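You operate a simulated robot arm through the tools that you are given. There is no shell and no other tool.

You are at the controls of a simulated robot arm. One attempt, no reset.

TASK
Open the middle deep drawer, take the green wedge and put it in the inside of the middle deep drawer and shut the drawer again. Take the black sandbag on the grey worktop and put it away on the counter of the white shelving. Open the left top drawer, fetch the green cup and set it in the inside of the left top drawer, then shut the drawer. Put the box marked caps on the grey worktop away on the grey shelf under the brass ledge. Put the locker key that says "2" from the grey worktop on top of the blue shoe cover pack there and the locker key labelled "5" on the bottom shelf of the store rack. Any order will do. Set down upright: green wedge.

Only the result counts: the job must be done as asked and must still hold three seconds after the hand-in. Knocking over, shifting, dropping, spilling or breaking anything else fails it. Lids that push on must go on centred and level and be pressed home; caps that screw on are set level and turned clockwise until they are tight.

THE ROBOT
A 7-joint arm with a two-finger parallel gripper on a trunk, on a base that drives. Base frame: it is fixed to the floor where the robot stands at the start and does not move with it; the origin is under the middle of the robot, x ahead of it, y to its left, z up. Lengths are in cm, angles in degrees, forces in N, time in s.
With the tool pointing down near the work surface it reaches from about 10 to 84 cm from the robot's upright axis, wherever it stands. Its first joint turns from -166.0 to 166.0 degrees. Places, roughly: black sandbag (21x12x12 cm) [-190, 270, 90]; bottom shelf of the store rack [-160, -70, 10]; box marked caps [-150, 350, 100]; counter of the white shelving [-50, 540, 100]; green cup (8x7x7 cm) [-160, 270, 90]; green wedge (15x7x8 cm) [-200, 190, 50]; grey shelf under the brass ledge (50x15 cm) [564, 592, 72]; inside of the left top drawer [-170, 260, 70]; inside of the middle deep drawer [-150, 320, 20]; left top drawer [-170, 260, 70]; locker key [-150, 350, 100]; middle deep drawer [-140, 310, 30]; shoe cover pack [-150, 325, 100]. Payload 1.57 kg.
The tool frame sits at the grasp point between the pads (the TCP): z along the fingers, y along the line on which they close. The tips reach 3 cm beyond it. Largest opening 11 cm; finger width 2.4, thickness 1.2; the body of the gripper, 4.8 by 11.2 cm, starts 7.8 cm behind the TCP.
Orientation is told as [roll, pitch, yaw] about the base's x, y, z axes, in that order, counted from this pose: with the fingers straight down and closing along the base's y, the tool's x points along the base's -x, its y along +y and its z along -z.

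THE INTERFACE
- The arm moves only by the tool play_rows. Its argument "targets" is a list that holds one entry, the list of rows, each a list of 6 numbers: the shift along the tool's x, y, z in cm, then the turn, a rotation vector about the tool's x, y, z in degrees. In form: [[[x, y, z, wx, wy, wz], ...]]. A call has 1 to 20 rows; each row shifts and turns the commanded pose from where the row before left it, along the tool's axes as they then stand. "fingers" is the finger opening in cm, from 0 to 11, set as the call begins (left out, the last holds). Rows are played at 5 a second. More than 5 cm and 8.6 degrees between two rows, or a gripper value outside its range, and nothing of the call is played. Where a pose cannot be reached the arm comes as near as it can. A force on the tool above 40 N (or 10 N above the force at the start of the call, whichever is more), or a blocked arm, ends the call early, and 0.2 s more pass. Each finger travels about 10.8 cm/s and halts on what it meets, pressing with about 41 N; the grip force reading is that of the motor and also rises with nothing between the fingers. The clock runs only during rows and for 0.2 s after the last one: add rows that do not move to give the fingers time. It gives the time, the measured TCP pose, the force on the tool (base axes), the opening and the grip force at its end, in the units of the frame above (readings bear some noise), with the torque about the TCP (base axes, N m) and any sound that the robot's microphone picked up.
- Cameras (640 x 400 px; columns grow to the right, rows downward): "scene" is now at [49.24, 17.83, 146.39]; the picture's right is [-0.33, -0.94, 0.00], its down [-0.70, 0.25, -0.67] and it looks along [0.63, -0.22, -0.74] (base axes); focal length 214 px, centre (320, 200). "wrist" rides on the gripper at [7, 1.6, -14.1] in the tool frame; the picture's right is [-0.23, 0.97, 0.00], its down [-0.86, -0.20, -0.48] and it looks along [-0.47, -0.11, 0.88] (tool axes); focal length 222 px, centre (320, 200). There is no depth. A picture from a camera that has moved, and an enlarged one, comes with that camera's place and axes in the base frame and with its lens. The place of the scene camera against the robot may be out by one fixed shift of up to 1.8 cm in any direction.
- capture(camera): a new picture of that camera. No time passes.
- slide_trunk(by): slides the trunk up (or, below 0, down) by that many cm; the arm and the scene camera ride with it, the base frame stays. It gives what a move gives, with no picture.
- steer(legs): drives the robot by 1 to 6 legs, each [ahead, left, turn to the left] in cm, cm and degrees, along the robot's own axes; the way and the turn of a leg run together, so that a leg with both is an arc; at most 150 cm and 180 degrees a leg. The arm and the cameras ride along, it lands a little off, and it stops where it bumps. It gives what a move gives.
- aim_head(pan, tilt): turns the head with the scene camera to pan (to the left, within 103 degrees either way) and tilt (down, from -29 to 69), counted from straight ahead of the robot. It gives what a move gives.
- zoom(camera, box): a new picture of the part [left, top, right, bottom] of that camera's present view, enlarged. No time passes.
- hand_in(): hands the job in; it is judged then, once.

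Places have to be worked out from the pictures, the camera data and where the tool is seen. Open the gripper and draw the arm clear of the work before you hand the job in, unless the task says otherwise.

The tools are called as name(argument=value, ...) on one line, values as JSON. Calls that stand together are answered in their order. play_rows: Moves the arm, as the interface text tells. Its arguments: {"type":"object","properties":{"targets":{"type":"array"},"fingers":{"type":"number"}},"required":["targets"]} The other tools are called the same way: slide_trunk (by) slides the trunk up or down; steer (legs) drives the base; aim_head (pan, tilt) turns the head that bears the scene camera; capture (camera) takes a picture; zoom (camera, box) takes an enlarged picture of a part of a camera's view; hand_in () hands the job in.

At the start:

```text
time: 0.0
tool_pos: [66.49, -19.41, 71.96]
tool_rot: [-0.1, 0.0, 0.0]
ft_force: [0.6, 0.3, -0.8]
wrist_torque: [0.04, -0.01, 0.03]
gripper_width: 11.03
grasp_force: 0.1
trunk travel left (down, up): [-52.5, 8.5]
robot x, y, heading: [-0.03, -0.09, 0.1]
head pan, tilt: [-19.5, 48.0]
```

scene: 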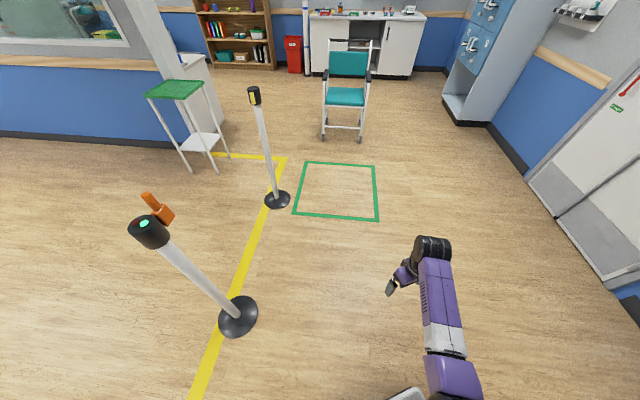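
wrist: 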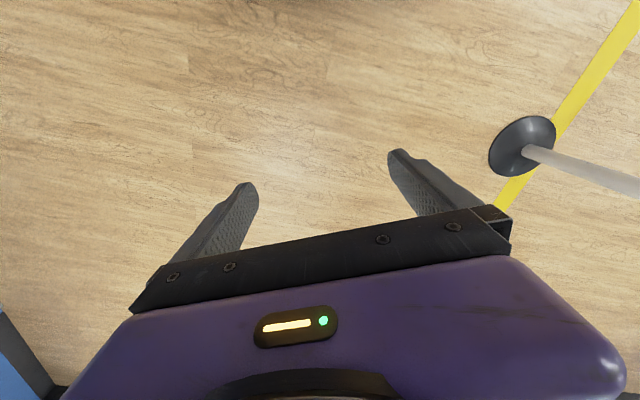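

The start pictures show the room ahead of me; the work lies behind and to the left. I turn the head to the left to look around first.

aim_head(pan=100, tilt=20)

capture(camera="scene")

aim_head(pan=50, tilt=20)

capture(camera="scene")

aim_head(pan=-100, tilt=25)

capture(camera="scene")

```text
time: 2.0
tool_pos: [66.63, -19.46, 72.01]
tool_rot: [0.0, 0.0, -0.1]
ft_force: [0.1, 0.3, -0.3]
wrist_torque: [-0.03, -0.02, -0.01]
gripper_width: 11.02
grasp_force: 0.1
trunk travel left (down, up): [-52.5, 8.5]
robot x, y, heading: [0.12, 0.06, 0.0]
head pan, tilt: [100.0, 20.0]
```

```text
taken
camera scene: at [40.2, 29.63, 150.68], right [0.98, 0.17, 0.0], down [0.06, -0.34, -0.94], along [-0.16, 0.93, -0.34], focal length 214 px, centre (320, 200)
```

scene: 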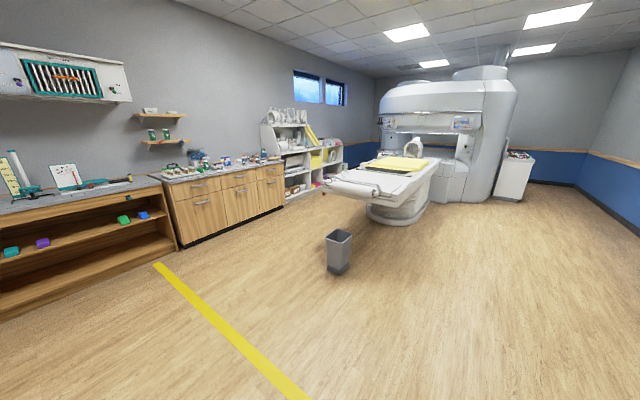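

```text
time: 3.2
tool_pos: [66.6, -19.39, 72.06]
tool_rot: [0.0, 0.1, -0.1]
ft_force: [-0.1, -0.4, -0.2]
wrist_torque: [0.0, 0.02, 0.0]
gripper_width: 11.01
grasp_force: 0.1
trunk travel left (down, up): [-52.5, 8.5]
robot x, y, heading: [-0.14, -0.09, -0.1]
head pan, tilt: [50.0, 20.0]
```

```text
taken
camera scene: at [47.79, 27.6, 150.68], right [0.77, -0.64, 0.0], down [-0.22, -0.26, -0.94], along [0.6, 0.72, -0.34], focal length 214 px, centre (320, 200)
```

scene: 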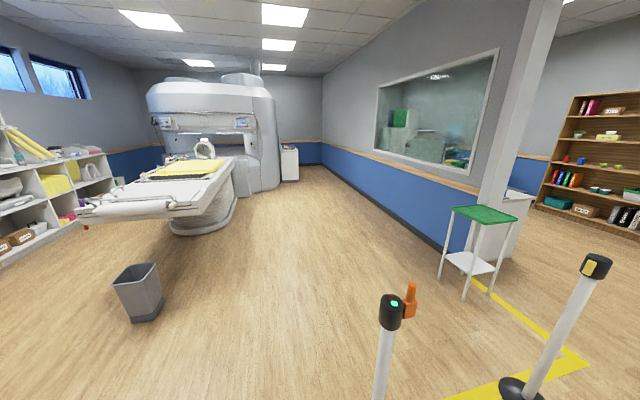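

```text
time: 5.5
tool_pos: [66.57, -19.47, 71.94]
tool_rot: [0.0, 0.0, 0.1]
ft_force: [0.2, -0.5, -0.2]
wrist_torque: [0.01, -0.01, -0.01]
gripper_width: 11.01
grasp_force: 0.1
trunk travel left (down, up): [-52.5, 8.5]
robot x, y, heading: [-0.17, 0.07, 0.1]
head pan, tilt: [-100.0, 25.0]
```

```text
taken
camera scene: at [40.22, 11.39, 149.87], right [-0.98, 0.17, 0.0], down [0.07, 0.42, -0.91], along [-0.16, -0.89, -0.42], focal length 214 px, centre (320, 200)
```

scene: 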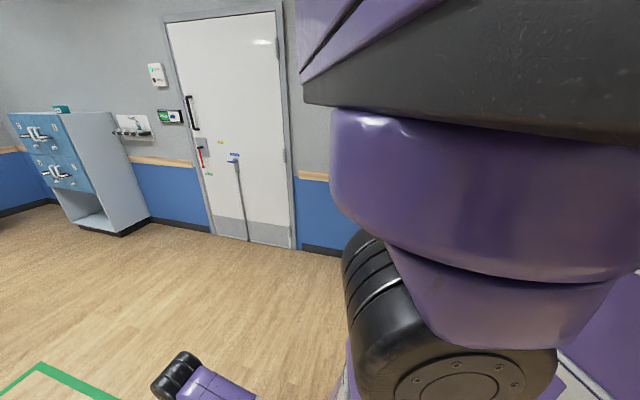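

The cabinet front runs at about 60° to x, from roughly (-180,234) to (-91,391), with the open wooden shelf to its left. I turn in place to the left to face it and look further around.

steer(legs=[[0, 0, 90]])

aim_head(pan=60, tilt=25)

capture(camera="scene")

aim_head(pan=100, tilt=30)

capture(camera="scene")

```text
time: 9.8
tool_pos: [19.2, 66.76, 71.96]
tool_rot: [-0.1, 0.0, 90.3]
ft_force: [0.1, -0.7, 0.1]
wrist_torque: [-0.03, 0.0, 0.0]
gripper_width: 11.03
grasp_force: 0.1
trunk travel left (down, up): [-52.5, 8.5]
robot x, y, heading: [0.29, 0.13, 90.3]
head pan, tilt: [-100.0, 25.0]
```

```text
time: 12.2
tool_pos: [19.08, 66.7, 71.99]
tool_rot: [0.1, 0.0, 90.4]
ft_force: [-0.2, 0.9, -0.4]
wrist_torque: [0.01, -0.03, 0.01]
gripper_width: 11.01
grasp_force: 0.0
trunk travel left (down, up): [-52.5, 8.5]
robot x, y, heading: [0.03, -0.19, 90.5]
head pan, tilt: [60.0, 25.0]
```

```text
taken
camera scene: at [-29.12, 47.62, 149.87], right [0.5, 0.87, 0.0], down [0.37, -0.21, -0.91], along [-0.79, 0.45, -0.42], focal length 214 px, centre (320, 200)
```

scene: 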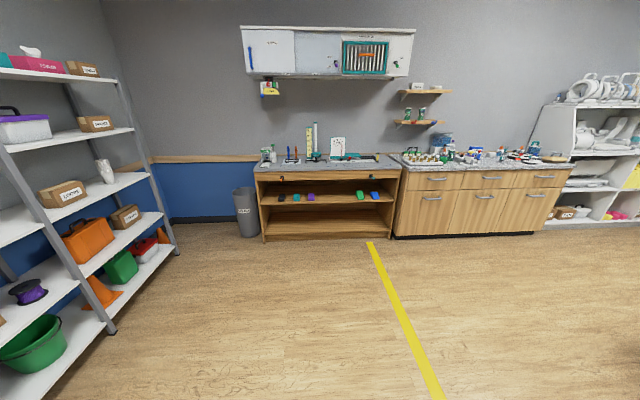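

```text
time: 13.3
tool_pos: [19.04, 66.67, 72.0]
tool_rot: [0.0, -0.1, 90.4]
ft_force: [1.0, -1.1, -0.1]
wrist_torque: [0.01, 0.0, 0.0]
gripper_width: 10.99
grasp_force: 0.0
trunk travel left (down, up): [-52.5, 8.5]
robot x, y, heading: [0.24, 0.05, 90.5]
head pan, tilt: [100.0, 30.0]
```

```text
taken
camera scene: at [-30.02, 41.44, 149.08], right [-0.18, 0.98, 0.0], down [0.49, 0.09, -0.87], along [-0.85, -0.15, -0.5], focal length 214 px, centre (320, 200)
```

scene: 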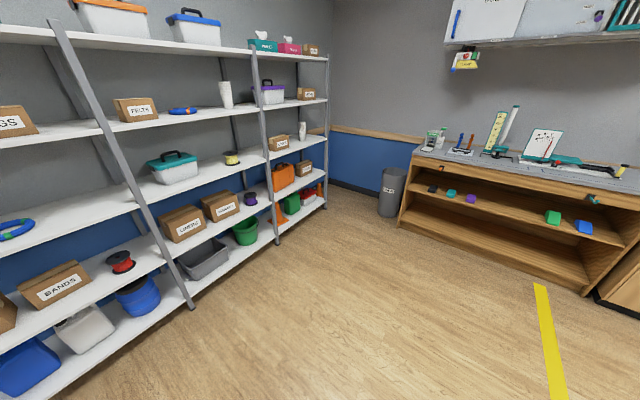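

I zoom on the cabinets from this viewpoint after turning the head back to see the objects.

aim_head(pan=55, tilt=20)

zoom(camera="scene", box=[380, 80, 640, 240])

zoom(camera="scene", box=[220, 80, 480, 240])

```text
time: 14.4
tool_pos: [19.16, 66.59, 71.97]
tool_rot: [0.0, 0.0, 90.3]
ft_force: [0.3, 1.0, 1.2]
wrist_torque: [-0.02, 0.01, 0.04]
gripper_width: 10.99
grasp_force: 0.1
trunk travel left (down, up): [-52.5, 8.5]
robot x, y, heading: [-0.07, -0.32, 90.4]
head pan, tilt: [55.0, 20.0]
```

```text
2.46 times, centred on (510, 160) of scene
camera zoom: at [-28.78, 48.35, 150.68], right [0.57, 0.82, 0.0], down [0.28, -0.19, -0.94], along [-0.77, 0.53, -0.34], focal length 528 px, centre (-148, 298)
```

zoom: 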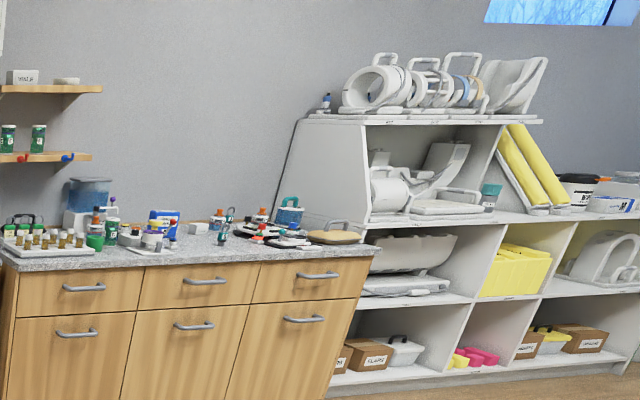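

```text
2.46 times, centred on (350, 160) of scene
camera zoom: at [-28.78, 48.35, 150.68], right [0.57, 0.82, 0.0], down [0.28, -0.19, -0.94], along [-0.77, 0.53, -0.34], focal length 528 px, centre (246, 298)
```

zoom: 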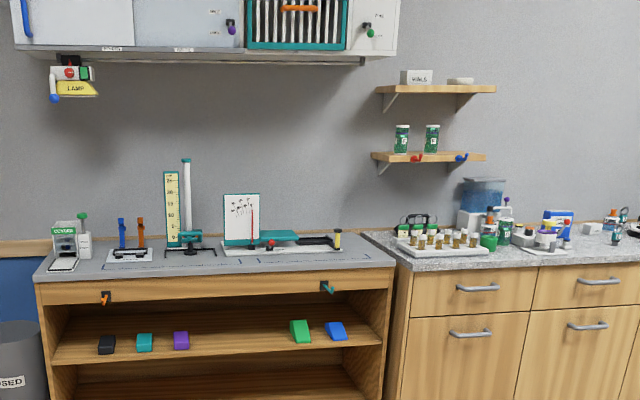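

The three-unit drawer cabinet carries the crowded grey worktop, the green wedge sits on the open wooden shelf to the left. I turn to face the cabinet (heading ~150) and advance, still well clear.

steer(legs=[[0, 0, 60], [110, 0, 0]])

aim_head(pan=0, tilt=25)

capture(camera="scene")

aim_head(pan=-60, tilt=20)

capture(camera="scene")

```text
time: 22.7
tool_pos: [-147.17, 99.55, 71.95]
tool_rot: [-0.1, 0.0, 152.9]
ft_force: [-0.3, 0.0, 0.2]
wrist_torque: [0.0, -0.03, 0.02]
gripper_width: 11.0
grasp_force: 0.1
trunk travel left (down, up): [-52.5, 8.5]
robot x, y, heading: [-97.29, 52.04, 152.7]
head pan, tilt: [55.0, 20.0]
```

```text
time: 23.9
tool_pos: [-147.16, 99.57, 72.0]
tool_rot: [0.0, 0.0, 152.8]
ft_force: [0.0, -0.1, -0.3]
wrist_torque: [0.03, -0.04, -0.01]
gripper_width: 11.04
grasp_force: 0.0
trunk travel left (down, up): [-52.5, 8.5]
robot x, y, heading: [-96.68, 52.05, 153.0]
head pan, tilt: [0.0, 25.0]
```

```text
taken
camera scene: at [-153.07, 58.2, 149.87], right [0.45, 0.89, 0.0], down [0.38, -0.19, -0.91], along [-0.81, 0.41, -0.42], focal length 214 px, centre (320, 200)
```

scene: 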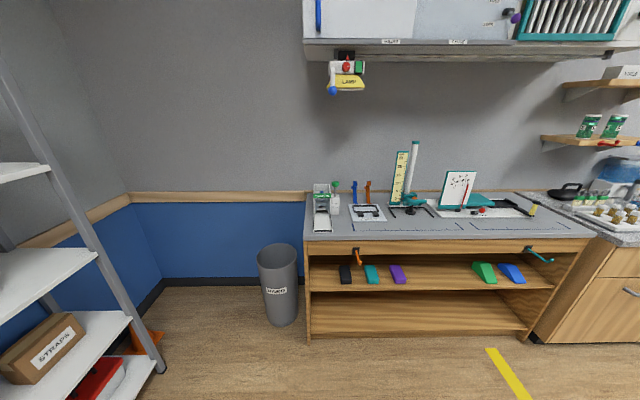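

```text
time: 25.2
tool_pos: [-147.26, 99.53, 72.04]
tool_rot: [0.0, 0.0, 153.0]
ft_force: [-0.4, -1.1, 0.2]
wrist_torque: [-0.01, -0.01, 0.04]
gripper_width: 11.0
grasp_force: 0.1
trunk travel left (down, up): [-52.5, 8.5]
robot x, y, heading: [-96.91, 52.18, 152.7]
head pan, tilt: [-60.0, 20.0]
```

```text
taken
camera scene: at [-145.34, 63.31, 150.68], right [1.0, 0.05, 0.0], down [0.02, -0.34, -0.94], along [-0.05, 0.94, -0.34], focal length 214 px, centre (320, 200)
```

scene: 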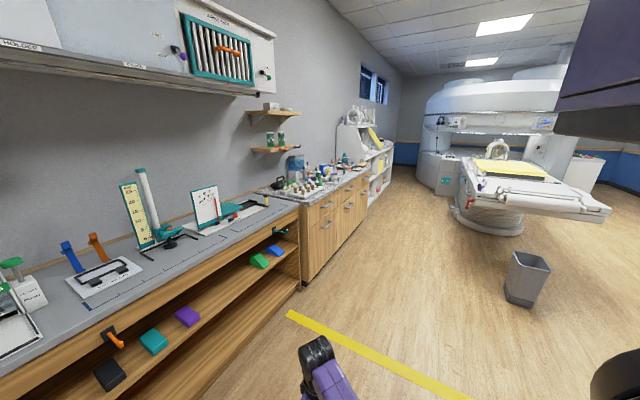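

I'm about 160 cm from the cabinet line, heading 152.8. I correct the heading, go ahead 40 and slide right along the counter to the drawer units.

steer(legs=[[0, 0, -2.5], [40, 0, 0], [0, -120, 0], [0, -45, 0]])

aim_head(pan=0, tilt=30)

capture(camera="scene")

```text
time: 36.0
tool_pos: [-97.09, 262.36, 71.99]
tool_rot: [0.0, -0.1, 149.6]
ft_force: [-1.1, -0.3, 0.2]
wrist_torque: [0.02, 0.03, -0.01]
gripper_width: 10.99
grasp_force: 0.1
trunk travel left (down, up): [-52.5, 8.5]
robot x, y, heading: [-49.9, 212.07, 149.4]
head pan, tilt: [-60.0, 20.0]
```

```text
time: 37.3
tool_pos: [-97.12, 262.52, 71.99]
tool_rot: [-0.1, 0.0, 149.5]
ft_force: [-1.1, -0.5, -0.3]
wrist_torque: [0.01, -0.01, 0.01]
gripper_width: 10.98
grasp_force: 0.0
trunk travel left (down, up): [-52.5, 8.5]
robot x, y, heading: [-49.87, 211.95, 149.5]
head pan, tilt: [0.0, 30.0]
```

```text
taken
camera scene: at [-105.26, 221.34, 149.08], right [0.51, 0.86, 0.0], down [0.43, -0.25, -0.87], along [-0.75, 0.44, -0.5], focal length 214 px, centre (320, 200)
```

scene: 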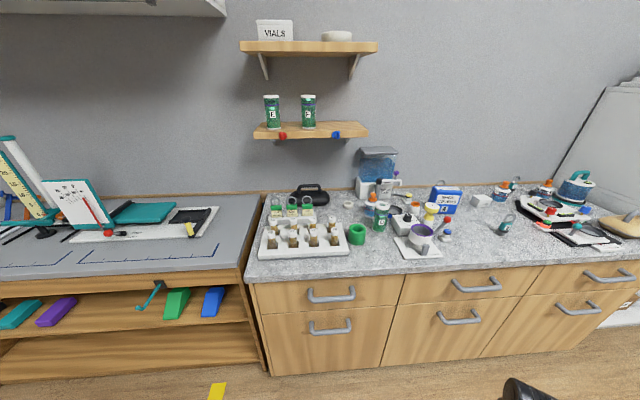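

zoom(camera="scene", box=[240, 140, 400, 270])

zoom(camera="scene", box=[360, 150, 500, 270])

zoom(camera="scene", box=[480, 150, 640, 270])

```text
3.08 times, centred on (320, 205) of scene
camera zoom: at [-105.26, 221.34, 149.08], right [0.51, 0.86, 0.0], down [0.43, -0.25, -0.87], along [-0.75, 0.44, -0.5], focal length 660 px, centre (320, 185)
```

zoom: 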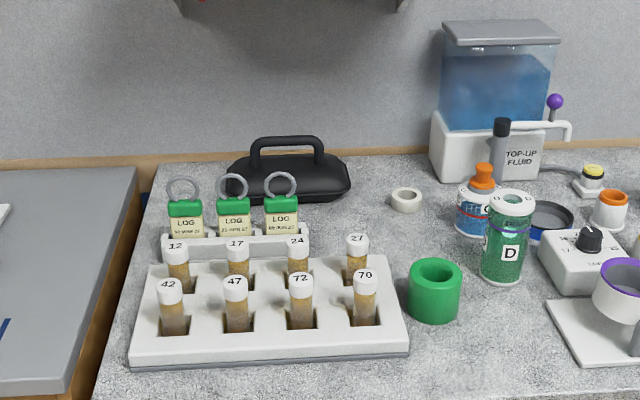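

```text
3.33 times, centred on (430, 210) of scene
camera zoom: at [-105.26, 221.34, 149.08], right [0.51, 0.86, 0.0], down [0.43, -0.25, -0.87], along [-0.75, 0.44, -0.5], focal length 715 px, centre (-47, 167)
```

zoom: 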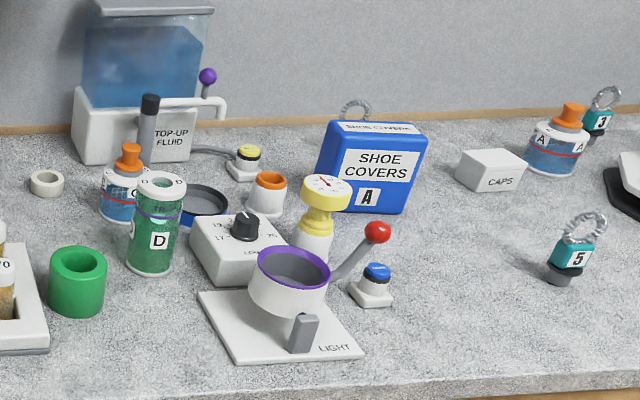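

```text
3.33 times, centred on (560, 210) of scene
camera zoom: at [-105.26, 221.34, 149.08], right [0.51, 0.86, 0.0], down [0.43, -0.25, -0.87], along [-0.75, 0.44, -0.5], focal length 715 px, centre (-480, 167)
```

zoom: 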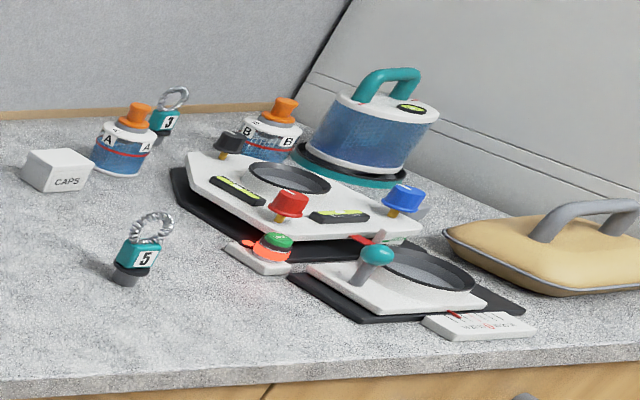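

The worktop holds the black sandbag (back left), the green cup, the blue shoe cover pack with a ringed key behind it, CAPS box, key 5 and key 3. I look down by the robot to learn how far its base reaches forward.

aim_head(pan=-60, tilt=65)

capture(camera="scene")

aim_head(pan=-103, tilt=69)

capture(camera="scene")

aim_head(pan=103, tilt=69)

capture(camera="scene")

aim_head(pan=0, tilt=69)

capture(camera="scene")

capture(camera="wrist")

```text
time: 38.6
tool_pos: [-97.19, 262.45, 71.9]
tool_rot: [0.0, 0.1, 149.6]
ft_force: [-0.3, -0.6, 0.2]
wrist_torque: [0.01, 0.0, -0.03]
gripper_width: 10.99
grasp_force: 0.1
trunk travel left (down, up): [-52.5, 8.5]
robot x, y, heading: [-49.47, 212.22, 149.5]
head pan, tilt: [-60.0, 65.0]
```

```text
taken
camera scene: at [-97.42, 222.83, 144.31], right [1.0, -0.01, 0.0], down [-0.01, -0.91, -0.42], along [0.0, 0.42, -0.91], focal length 214 px, centre (320, 200)
```

scene: 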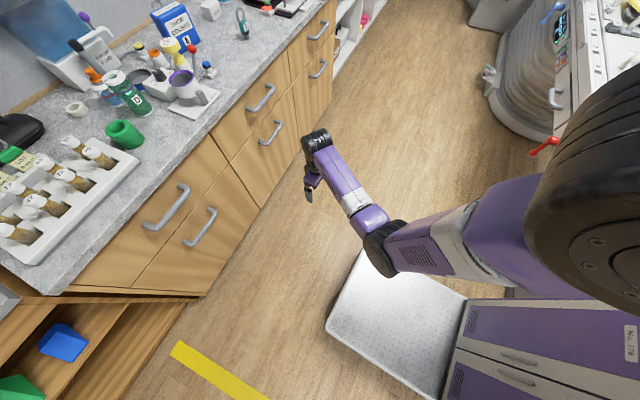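

```text
time: 39.7
tool_pos: [-97.14, 262.56, 71.96]
tool_rot: [0.0, 0.0, 149.6]
ft_force: [0.3, 0.4, 0.4]
wrist_torque: [0.02, 0.01, 0.0]
gripper_width: 11.01
grasp_force: 0.0
trunk travel left (down, up): [-52.5, 8.5]
robot x, y, heading: [-49.92, 211.59, 149.9]
head pan, tilt: [-103.0, 68.8]
```

```text
taken
camera scene: at [-93.62, 220.82, 143.93], right [0.73, -0.69, 0.0], down [-0.64, -0.68, -0.36], along [0.25, 0.26, -0.93], focal length 214 px, centre (320, 200)
```

scene: 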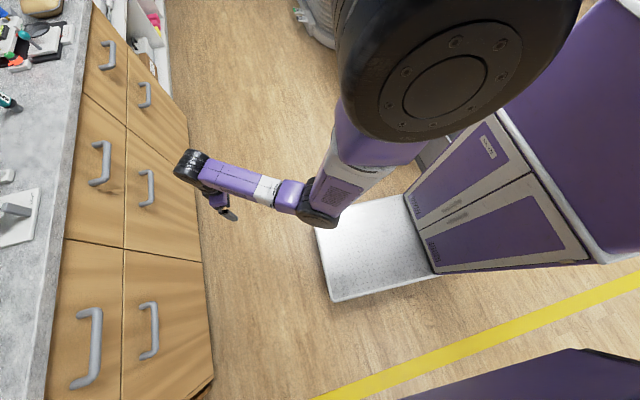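

```text
time: 42.7
tool_pos: [-97.14, 262.37, 72.01]
tool_rot: [0.0, -0.1, 149.6]
ft_force: [-0.5, 0.4, -1.2]
wrist_torque: [-0.02, -0.02, 0.02]
gripper_width: 11.01
grasp_force: 0.0
trunk travel left (down, up): [-52.5, 8.5]
robot x, y, heading: [-49.57, 211.41, 149.7]
head pan, tilt: [103.0, 68.8]
```

```text
taken
camera scene: at [-99.13, 211.42, 143.93], right [-0.95, 0.3, 0.0], down [0.28, 0.89, -0.36], along [-0.11, -0.35, -0.93], focal length 214 px, centre (320, 200)
```

scene: 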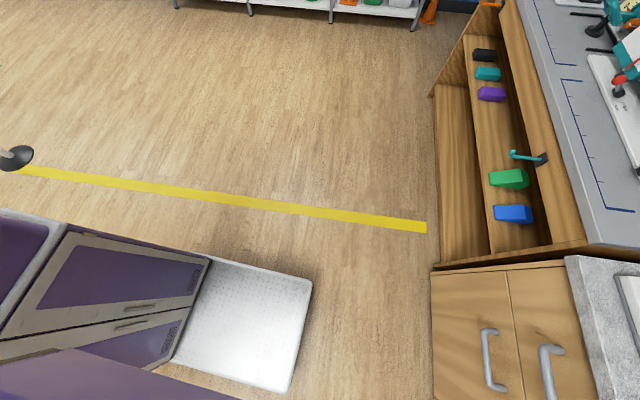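

```text
time: 44.5
tool_pos: [-97.16, 262.4, 71.95]
tool_rot: [-0.1, 0.0, 149.6]
ft_force: [0.4, 0.3, 0.5]
wrist_torque: [-0.02, -0.01, -0.03]
gripper_width: 11.0
grasp_force: 0.1
trunk travel left (down, up): [-52.5, 8.5]
robot x, y, heading: [-49.42, 211.49, 149.5]
head pan, tilt: [0.0, 68.8]
```

```text
taken
camera scene: at [-102.29, 219.58, 143.93], right [0.51, 0.86, 0.0], down [0.8, -0.47, -0.36], along [-0.31, 0.18, -0.93], focal length 214 px, centre (320, 200)
```

scene: 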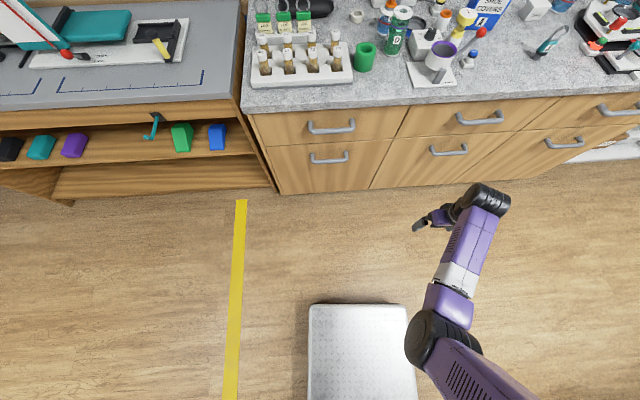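

```text
taken
camera wrist: at [-92.0, 257.54, 86.1], right [-0.69, -0.72, 0.0], down [-0.64, 0.6, 0.48], along [-0.35, 0.33, -0.88], focal length 222 px, centre (320, 200)
```

wrist: 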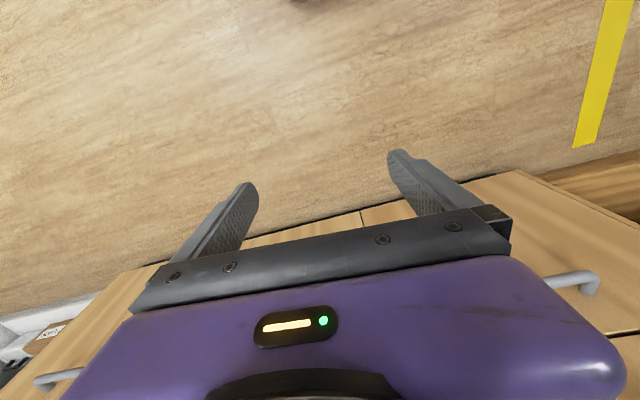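

The tray at the robot's front reaches ~38 cm ahead of centre, and the cabinet face turns out to be square to a heading of about 153.3°. I raise the tool above worktop height and square up the heading.

play_rows(targets=[[[0, 0, -5, 0, 0, 0], [0, 0, -5, 0, 0, 0], [0, 0, -5, 0, 0, 0], [0, 0, -5, 0, 0, 0], [0, 0, -5, 0, 0, 0], [0, 0, -5, 0, 0, 0], [0, 0, -5, 0, 0, 0], [0, 0, -5, 0, 0, 0]]])

steer(legs=[[0, 0, 3.8]])

aim_head(pan=0, tilt=40)

capture(camera="scene")

aim_head(pan=-40, tilt=45)

capture(camera="scene")

```text
time: 46.3
tool_pos: [-97.21, 263.87, 106.32]
tool_rot: [-2.8, -1.9, 149.6]
ft_force: [0.5, 0.1, -0.1]
wrist_torque: [-0.03, -0.01, -0.04]
gripper_width: 10.99
grasp_force: 0.0
out of reach, approached as far as the arm can: row 3, 4, 5
trunk travel left (down, up): [-52.5, 8.5]
robot x, y, heading: [-49.54, 212.32, 149.6]
head pan, tilt: [0.0, 68.8]
```

```text
time: 47.1
tool_pos: [-100.52, 260.6, 106.27]
tool_rot: [-3.0, -2.0, 153.4]
ft_force: [0.0, 0.6, -0.2]
wrist_torque: [0.0, 0.0, -0.03]
gripper_width: 11.02
grasp_force: 0.2
trunk travel left (down, up): [-52.5, 8.5]
robot x, y, heading: [-49.84, 212.04, 153.1]
head pan, tilt: [0.0, 68.8]
```

```text
time: 48.1
tool_pos: [-100.62, 260.75, 106.38]
tool_rot: [-2.8, -1.9, 153.4]
ft_force: [0.5, -0.3, 0.4]
wrist_torque: [-0.02, -0.02, 0.04]
gripper_width: 10.98
grasp_force: 0.1
trunk travel left (down, up): [-52.5, 8.5]
robot x, y, heading: [-49.45, 212.02, 153.3]
head pan, tilt: [0.0, 40.0]
```

```text
taken
camera scene: at [-105.25, 217.41, 147.53], right [0.45, 0.89, 0.0], down [0.58, -0.29, -0.77], along [-0.68, 0.34, -0.64], focal length 214 px, centre (320, 200)
```

scene: 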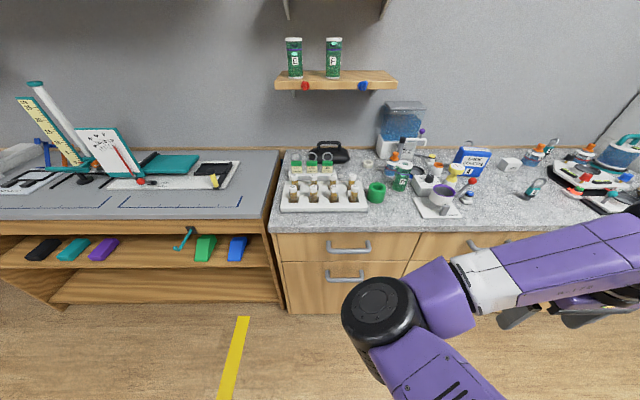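

```text
time: 49.1
tool_pos: [-100.49, 260.53, 106.47]
tool_rot: [-2.9, -1.9, 153.4]
ft_force: [0.0, -0.2, 0.4]
wrist_torque: [0.0, -0.01, 0.0]
gripper_width: 11.0
grasp_force: 0.0
trunk travel left (down, up): [-52.5, 8.5]
robot x, y, heading: [-49.47, 212.12, 153.0]
head pan, tilt: [-40.0, 45.0]
```

```text
taken
camera scene: at [-100.89, 221.07, 146.81], right [0.92, 0.4, 0.0], down [0.28, -0.65, -0.71], along [-0.28, 0.65, -0.71], focal length 214 px, centre (320, 200)
```

scene: 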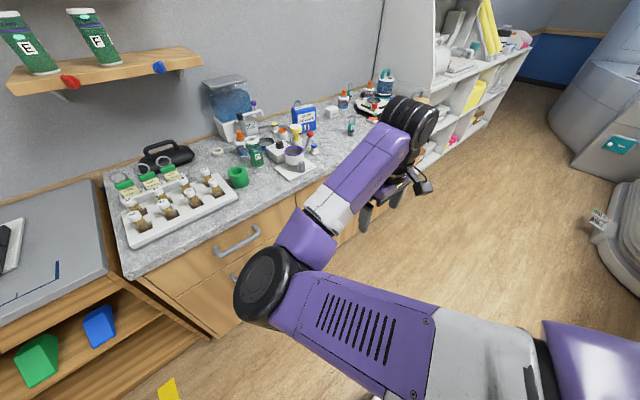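

The arm's elbow came up in front and the top of the reach was met at this trunk height. I slide the trunk up so the worktop is comfortably below, then look again.

slide_trunk(by=8.5)

play_rows(targets=[[[0, 0, 0, 0, 0, 0], [0, 0, 0, 0, 0, 0]]])

capture(camera="scene")

capture(camera="wrist")

```text
time: 50.4
tool_pos: [-100.54, 260.58, 114.88]
tool_rot: [-2.9, -1.8, 153.4]
ft_force: [0.6, 0.0, -0.4]
wrist_torque: [0.03, -0.06, 0.02]
gripper_width: 11.01
grasp_force: 0.1
trunk travel left (down, up): [-61.0, 0.0]
robot x, y, heading: [-49.66, 212.11, 153.2]
head pan, tilt: [-40.0, 45.0]
```

```text
time: 51.0
tool_pos: [-100.62, 260.58, 114.82]
tool_rot: [-2.9, -2.0, 153.4]
ft_force: [0.1, -0.8, -0.8]
wrist_torque: [0.0, -0.01, 0.0]
gripper_width: 10.98
grasp_force: 0.0
trunk travel left (down, up): [-61.0, 0.0]
robot x, y, heading: [-49.68, 212.14, 153.3]
head pan, tilt: [-40.0, 45.0]
```

```text
taken
camera scene: at [-100.88, 221.07, 155.31], right [0.92, 0.4, 0.0], down [0.28, -0.65, -0.71], along [-0.28, 0.65, -0.71], focal length 214 px, centre (320, 200)
```

scene: 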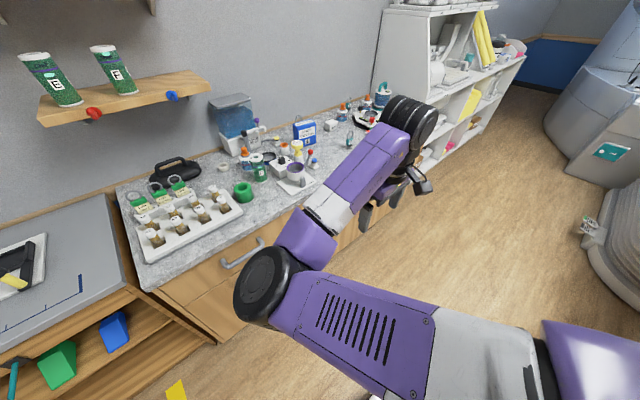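

```text
taken
camera wrist: at [-94.97, 255.27, 128.68], right [-0.64, -0.77, -0.04], down [-0.67, 0.53, 0.52], along [-0.37, 0.36, -0.86], focal length 222 px, centre (320, 200)
```

wrist: 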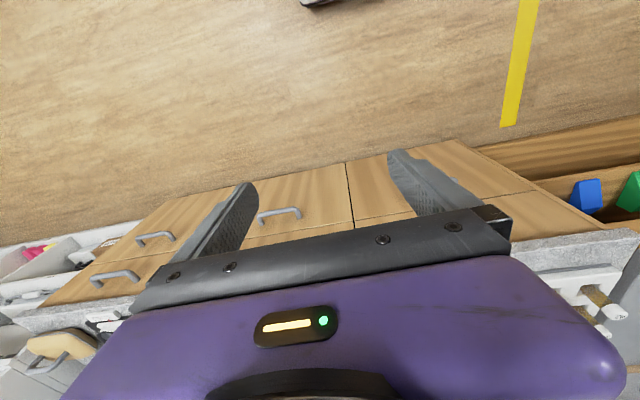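

The tool is slightly tilted because it hit the reach limit. I move it down 10 cm to see whether the commanded pose snaps back to level.

play_rows(targets=[[[0, 0, 5, 0, 0, 0], [0, 0, 5, 0, 0, 0], [0, 0, 0, 0, 0, 0]]])

```text
time: 51.8
tool_pos: [-100.73, 261.23, 104.62]
tool_rot: [-2.8, -1.9, 153.4]
ft_force: [-1.5, 0.1, 0.4]
wrist_torque: [0.02, -0.01, 0.02]
gripper_width: 11.0
grasp_force: 0.1
trunk travel left (down, up): [-61.0, 0.0]
robot x, y, heading: [-49.68, 211.92, 153.4]
head pan, tilt: [-40.0, 45.0]
```

The command continues from the actual pose, so I level the tool now and take a zoomed view of the gripper to calibrate the scene camera's shift.

play_rows(targets=[[[0, 0, 0, -2.9, 1.9, 0], [0, 0, 0, 0, 0, 0], [0, 0, 0, 0, 0, 0]]])

aim_head(pan=-55, tilt=45)

zoom(camera="scene", box=[200, 100, 440, 300])

```text
time: 52.6
tool_pos: [-100.66, 261.27, 104.74]
tool_rot: [0.0, -0.1, 153.3]
ft_force: [1.6, 0.3, -0.5]
wrist_torque: [0.01, -0.05, 0.0]
gripper_width: 11.01
grasp_force: 0.2
trunk travel left (down, up): [-61.0, 0.0]
robot x, y, heading: [-49.59, 211.65, 153.4]
head pan, tilt: [-40.0, 45.0]
```

```text
time: 53.3
tool_pos: [-100.66, 261.28, 104.71]
tool_rot: [0.1, -0.1, 153.3]
ft_force: [0.3, -0.4, 0.7]
wrist_torque: [-0.03, 0.03, 0.0]
gripper_width: 11.0
grasp_force: 0.1
trunk travel left (down, up): [-61.0, 0.0]
robot x, y, heading: [-49.86, 212.14, 153.5]
head pan, tilt: [-55.0, 45.0]
```

```text
2.00 times, centred on (320, 200) of scene
camera zoom: at [-98.85, 221.65, 155.31], right [0.99, 0.15, 0.0], down [0.1, -0.7, -0.71], along [-0.1, 0.7, -0.71], focal length 429 px, centre (320, 200)
```

zoom: 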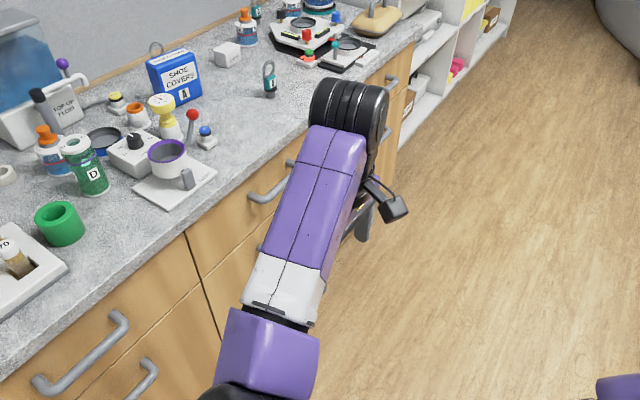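

The visible fingertip matches the predicted position within about 1 cm. I move the robot left 28 and ahead 20 so the left top drawer handle comes in front of the arm, then turn the tool to horizontal with the fingers closing vertically.

steer(legs=[[0, 28, 0], [18, 0, 0]])

aim_head(pan=-20, tilt=50)

capture(camera="scene")

```text
time: 56.4
tool_pos: [-129.26, 244.62, 104.8]
tool_rot: [0.0, 0.0, 153.5]
ft_force: [0.5, 0.8, 0.1]
wrist_torque: [0.01, -0.04, 0.03]
gripper_width: 11.01
grasp_force: 0.2
trunk travel left (down, up): [-61.0, 0.0]
robot x, y, heading: [-77.84, 195.54, 153.9]
head pan, tilt: [-55.0, 45.0]
```

```text
time: 57.4
tool_pos: [-129.27, 244.69, 104.83]
tool_rot: [0.0, 0.1, 153.6]
ft_force: [0.1, -0.3, 0.5]
wrist_torque: [-0.03, -0.02, -0.03]
gripper_width: 11.01
grasp_force: 0.0
trunk travel left (down, up): [-61.0, 0.0]
robot x, y, heading: [-78.04, 195.27, 153.4]
head pan, tilt: [-20.0, 50.0]
```

```text
taken
camera scene: at [-131.43, 202.61, 154.62], right [0.72, 0.69, 0.0], down [0.53, -0.56, -0.64], along [-0.44, 0.47, -0.77], focal length 214 px, centre (320, 200)
```

scene: 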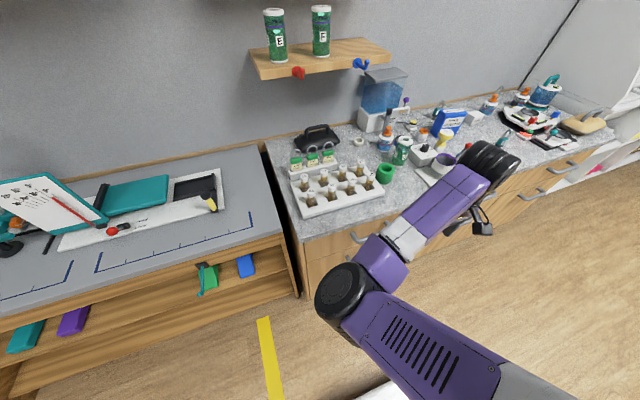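

The TCP is now about 17 cm in front of the worktop edge, near the left drawer. I turn the tool to horizontal (pointing at the drawers, fingers closing vertically) in place.

play_rows(targets=[[[0, 0, 0, -4.62, -4.62, 4.62], [0, 0, 0, -4.62, -4.62, 4.62], [0, 0, 0, -4.62, -4.62, 4.62], [0, 0, 0, -4.62, -4.62, 4.62], [0, 0, 0, -4.62, -4.62, 4.62], [0, 0, 0, -4.62, -4.62, 4.62], [0, 0, 0, -4.62, -4.62, 4.62], [0, 0, 0, -4.62, -4.62, 4.62], [0, 0, 0, -4.62, -4.62, 4.62], [0, 0, 0, -4.62, -4.62, 4.62], [0, 0, 0, -4.62, -4.62, 4.62], [0, 0, 0, -4.62, -4.62, 4.62], [0, 0, 0, -4.62, -4.62, 4.62], [0, 0, 0, -4.62, -4.62, 4.62], [0, 0, 0, -4.62, -4.62, 4.62], [0, 0, 0, 0, 0, 0]]])

capture(camera="scene")

capture(camera="wrist")

```text
time: 60.8
tool_pos: [-134.46, 257.3, 104.31]
tool_rot: [89.9, 0.1, 63.4]
ft_force: [-0.1, 0.1, -0.2]
wrist_torque: [-0.02, -0.05, 0.01]
gripper_width: 10.99
grasp_force: 0.1
out of reach, approached as far as the arm can: row 12, 13, 14, 15
trunk travel left (down, up): [-61.0, 0.0]
robot x, y, heading: [-78.6, 195.47, 153.4]
head pan, tilt: [-20.0, 50.0]
```

```text
taken
camera scene: at [-131.43, 202.61, 154.62], right [0.72, 0.69, 0.0], down [0.53, -0.55, -0.64], along [-0.44, 0.47, -0.77], focal length 214 px, centre (320, 200)
```

scene: 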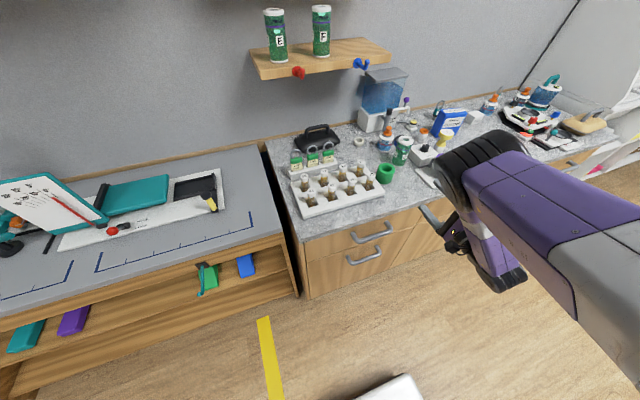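

```text
taken
camera wrist: at [-124.94, 244.78, 105.89], right [0.1, 0.21, 0.97], down [0.81, 0.55, -0.2], along [-0.58, 0.81, -0.11], focal length 222 px, centre (320, 200)
```

wrist: 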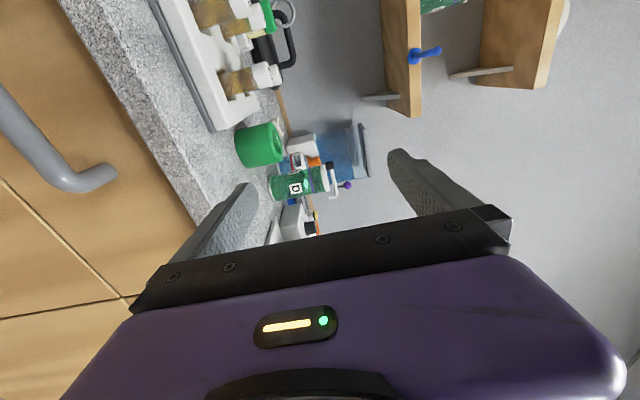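

The tool reached horizontal but needed to be farther out (78 ahead, 30 right of the robot). I back the base 8 cm and shift it 12 cm left so the gripper lines up with the left top handle, then lower to handle height.

steer(legs=[[-9, 0, 0], [0, 12, 0]])

play_rows(targets=[[[0, -4, 0, 0, 0, 0], [0, -4, 0, 0, 0, 0], [0, -4, 0, 0, 0, 0], [0, -4, 0, 0, 0, 0], [0, 0, 0, 0, 0, 0]]])

capture(camera="scene")

capture(camera="wrist")

```text
time: 62.7
tool_pos: [-131.27, 242.46, 104.22]
tool_rot: [89.9, 0.1, 63.5]
ft_force: [0.1, 0.6, -0.5]
wrist_torque: [0.0, -0.02, 0.01]
gripper_width: 10.99
grasp_force: 0.1
trunk travel left (down, up): [-61.0, 0.0]
robot x, y, heading: [-75.09, 180.44, 153.6]
head pan, tilt: [-20.0, 50.0]
```

```text
time: 63.9
tool_pos: [-131.36, 242.41, 88.39]
tool_rot: [89.9, 0.1, 63.4]
ft_force: [-0.5, 0.3, 1.0]
wrist_torque: [0.01, -0.04, -0.01]
gripper_width: 11.0
grasp_force: 0.1
trunk travel left (down, up): [-61.0, 0.0]
robot x, y, heading: [-75.33, 180.53, 153.7]
head pan, tilt: [-20.0, 50.0]
```

```text
taken
camera scene: at [-128.39, 187.72, 154.62], right [0.72, 0.69, 0.0], down [0.53, -0.55, -0.64], along [-0.44, 0.47, -0.77], focal length 214 px, centre (320, 200)
```

scene: 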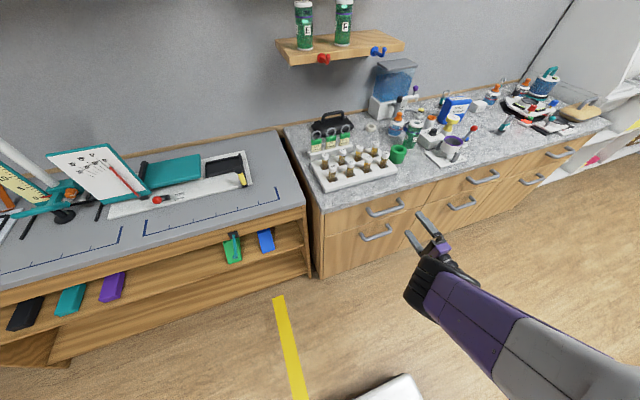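

```text
taken
camera wrist: at [-121.86, 229.83, 90.07], right [0.1, 0.21, 0.97], down [0.81, 0.55, -0.2], along [-0.58, 0.81, -0.11], focal length 222 px, centre (320, 200)
```

wrist: 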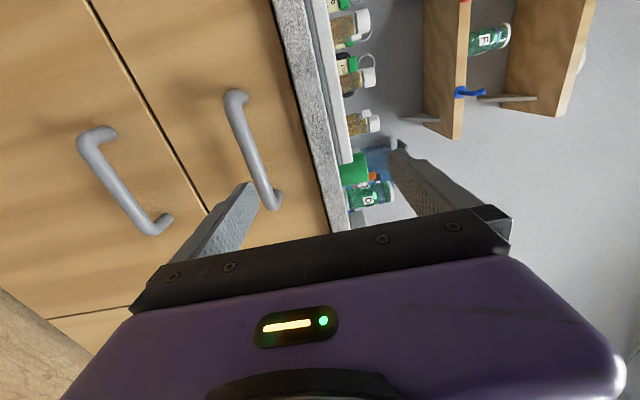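

The gripper's fingertips appear in the scene view within ~1 cm of prediction. Triangulating the left top handle from both cameras gives it ~18.8 cm ahead, ~10 cm below and ~0.7 right of the TCP; I zoom both views to refine that.

zoom(camera="scene", box=[340, 160, 500, 260])

zoom(camera="wrist", box=[60, 60, 380, 260])

```text
4.00 times, centred on (420, 210) of scene
camera zoom: at [-128.39, 187.72, 154.62], right [0.72, 0.69, 0.0], down [0.53, -0.55, -0.64], along [-0.44, 0.47, -0.77], focal length 858 px, centre (-80, 160)
```

zoom: 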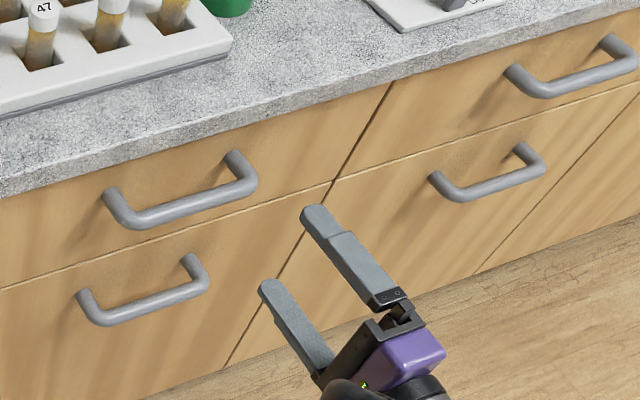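

```text
2.00 times, centred on (220, 160) of wrist
camera zoom: at [-121.86, 229.83, 90.07], right [0.1, 0.21, 0.97], down [0.81, 0.55, -0.2], along [-0.58, 0.81, -0.11], focal length 444 px, centre (520, 280)
```

zoom: 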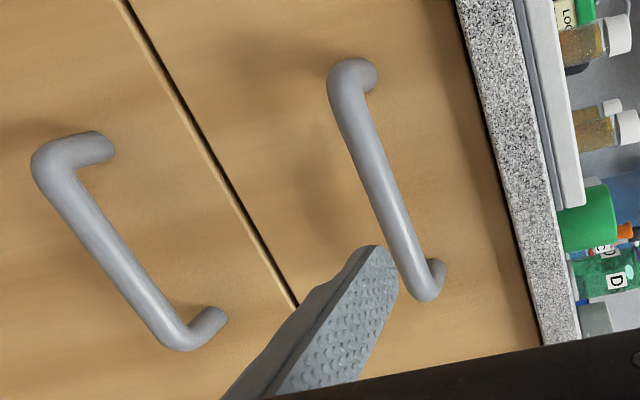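

The bar sits about 16.6 cm ahead, 9.7 cm below the TCP and laterally centred; the worktop edge is just behind it. I narrow the fingers to 6 cm, go down 9.7 and forward 11 and check.

play_rows(targets=[[[0, -5, 0, 0, 0, 0], [0, -4.7, 0, 0, 0, 0], [0, 0, 4, 0, 0, 0], [0, 0, 4, 0, 0, 0], [0, 0, 3, 0, 0, 0], [0, 0, 0, 0, 0, 0]]], fingers=6)

zoom(camera="wrist", box=[100, 60, 420, 260])

zoom(camera="scene", box=[340, 160, 500, 260])

```text
time: 65.3
tool_pos: [-140.91, 245.48, 85.51]
tool_rot: [89.9, 0.2, 63.4]
ft_force: [0.0, -0.3, 0.1]
wrist_torque: [0.02, 0.02, -0.01]
gripper_width: 6.01
grasp_force: 0.0
out of reach, approached as far as the arm can: row 2, 3, 4, 5
trunk travel left (down, up): [-61.0, 0.0]
robot x, y, heading: [-75.17, 180.86, 153.7]
head pan, tilt: [-20.0, 50.0]
```

```text
2.00 times, centred on (260, 160) of wrist
camera zoom: at [-131.36, 232.81, 87.23], right [0.1, 0.21, 0.97], down [0.81, 0.55, -0.2], along [-0.58, 0.81, -0.11], focal length 444 px, centre (440, 280)
```

zoom: 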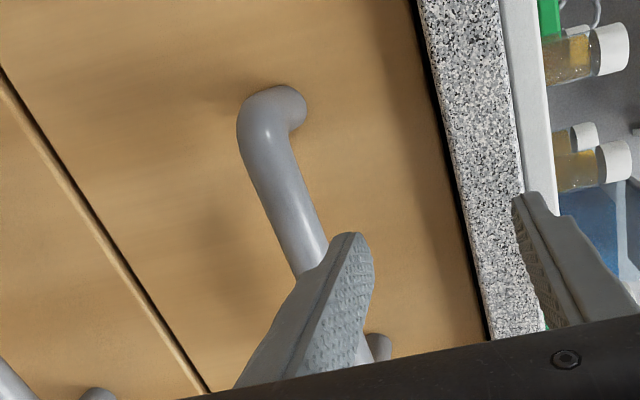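

```text
4.00 times, centred on (420, 210) of scene
camera zoom: at [-128.4, 187.72, 154.61], right [0.72, 0.69, 0.0], down [0.53, -0.56, -0.64], along [-0.44, 0.47, -0.77], focal length 858 px, centre (-80, 160)
```

zoom: 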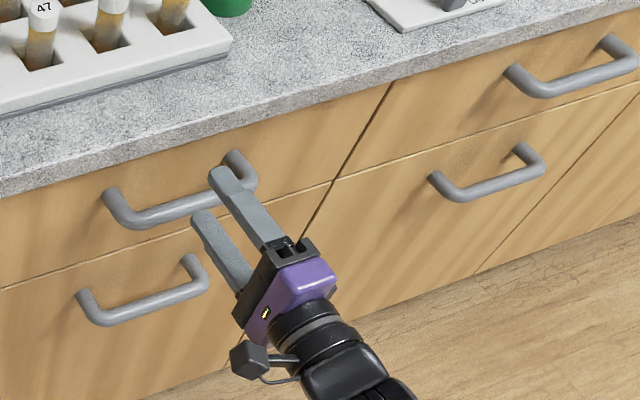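

The arm could not go lower than z≈85.5 in this posture, so I lower the trunk by 6.8 cm to bring the gripper to handle height.

slide_trunk(by=-6.8)

zoom(camera="wrist", box=[100, 60, 420, 260])

zoom(camera="scene", box=[340, 160, 500, 260])

```text
time: 66.4
tool_pos: [-140.89, 245.29, 78.82]
tool_rot: [89.8, 0.1, 63.4]
ft_force: [-0.6, -0.1, 0.4]
wrist_torque: [0.04, -0.03, 0.0]
gripper_width: 6.0
grasp_force: 0.0
trunk travel left (down, up): [-54.2, 6.8]
robot x, y, heading: [-74.87, 180.63, 153.6]
head pan, tilt: [-20.0, 50.0]
```

```text
2.00 times, centred on (260, 160) of wrist
camera zoom: at [-131.35, 232.81, 80.45], right [0.1, 0.2, 0.97], down [0.81, 0.55, -0.2], along [-0.58, 0.81, -0.11], focal length 444 px, centre (440, 280)
```

zoom: 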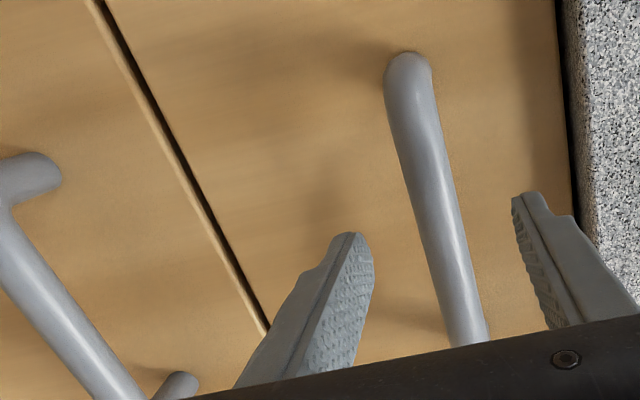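

```text
4.00 times, centred on (420, 210) of scene
camera zoom: at [-128.39, 187.73, 147.82], right [0.72, 0.69, 0.0], down [0.53, -0.56, -0.64], along [-0.44, 0.47, -0.77], focal length 858 px, centre (-80, 160)
```

zoom: 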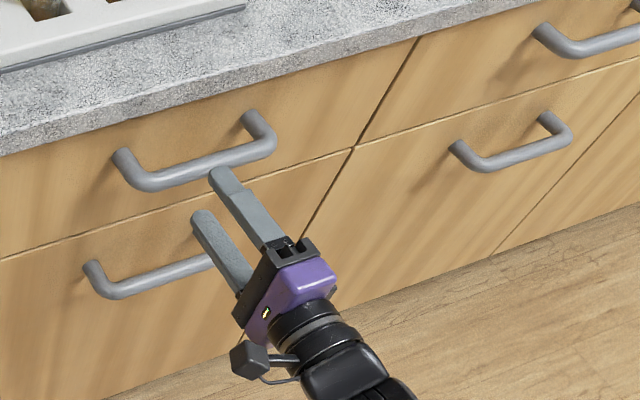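

The bar runs level between the two fingers with about 6.5 cm still to go to the TCP. I advance 5 cm.

play_rows(targets=[[[0, 0, 2.5, 0, 0, 0], [0, 0, 2.5, 0, 0, 0], [0, 0, 0, 0, 0, 0]]])

zoom(camera="wrist", box=[100, 60, 420, 260])

zoom(camera="scene", box=[340, 160, 500, 260])

```text
time: 67.2
tool_pos: [-144.2, 245.91, 80.53]
tool_rot: [90.0, 0.1, 63.5]
ft_force: [0.4, -0.1, 0.0]
wrist_torque: [0.01, 0.03, -0.01]
gripper_width: 5.99
grasp_force: 0.1
out of reach, approached as far as the arm can: row 1, 2
trunk travel left (down, up): [-54.2, 6.8]
robot x, y, heading: [-75.02, 180.71, 153.7]
head pan, tilt: [-20.0, 50.0]
```

```text
2.00 times, centred on (260, 160) of wrist
camera zoom: at [-134.72, 233.48, 82.13], right [0.1, 0.2, 0.97], down [0.81, 0.55, -0.2], along [-0.58, 0.81, -0.11], focal length 444 px, centre (440, 280)
```

zoom: 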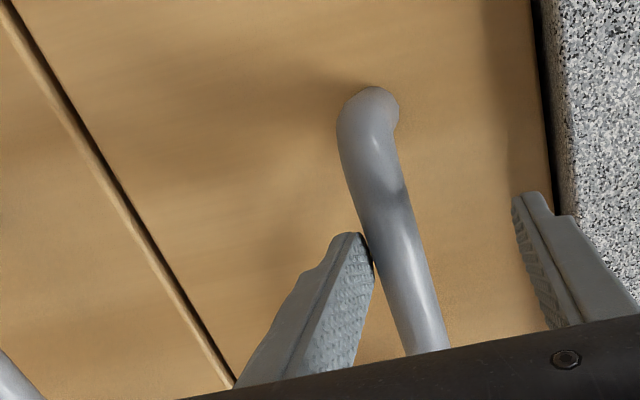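

```text
4.00 times, centred on (420, 210) of scene
camera zoom: at [-128.38, 187.73, 147.82], right [0.72, 0.69, 0.0], down [0.53, -0.56, -0.64], along [-0.44, 0.47, -0.77], focal length 858 px, centre (-80, 160)
```

zoom: 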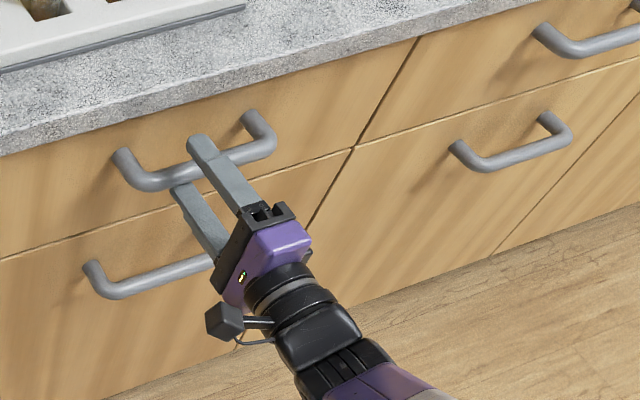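

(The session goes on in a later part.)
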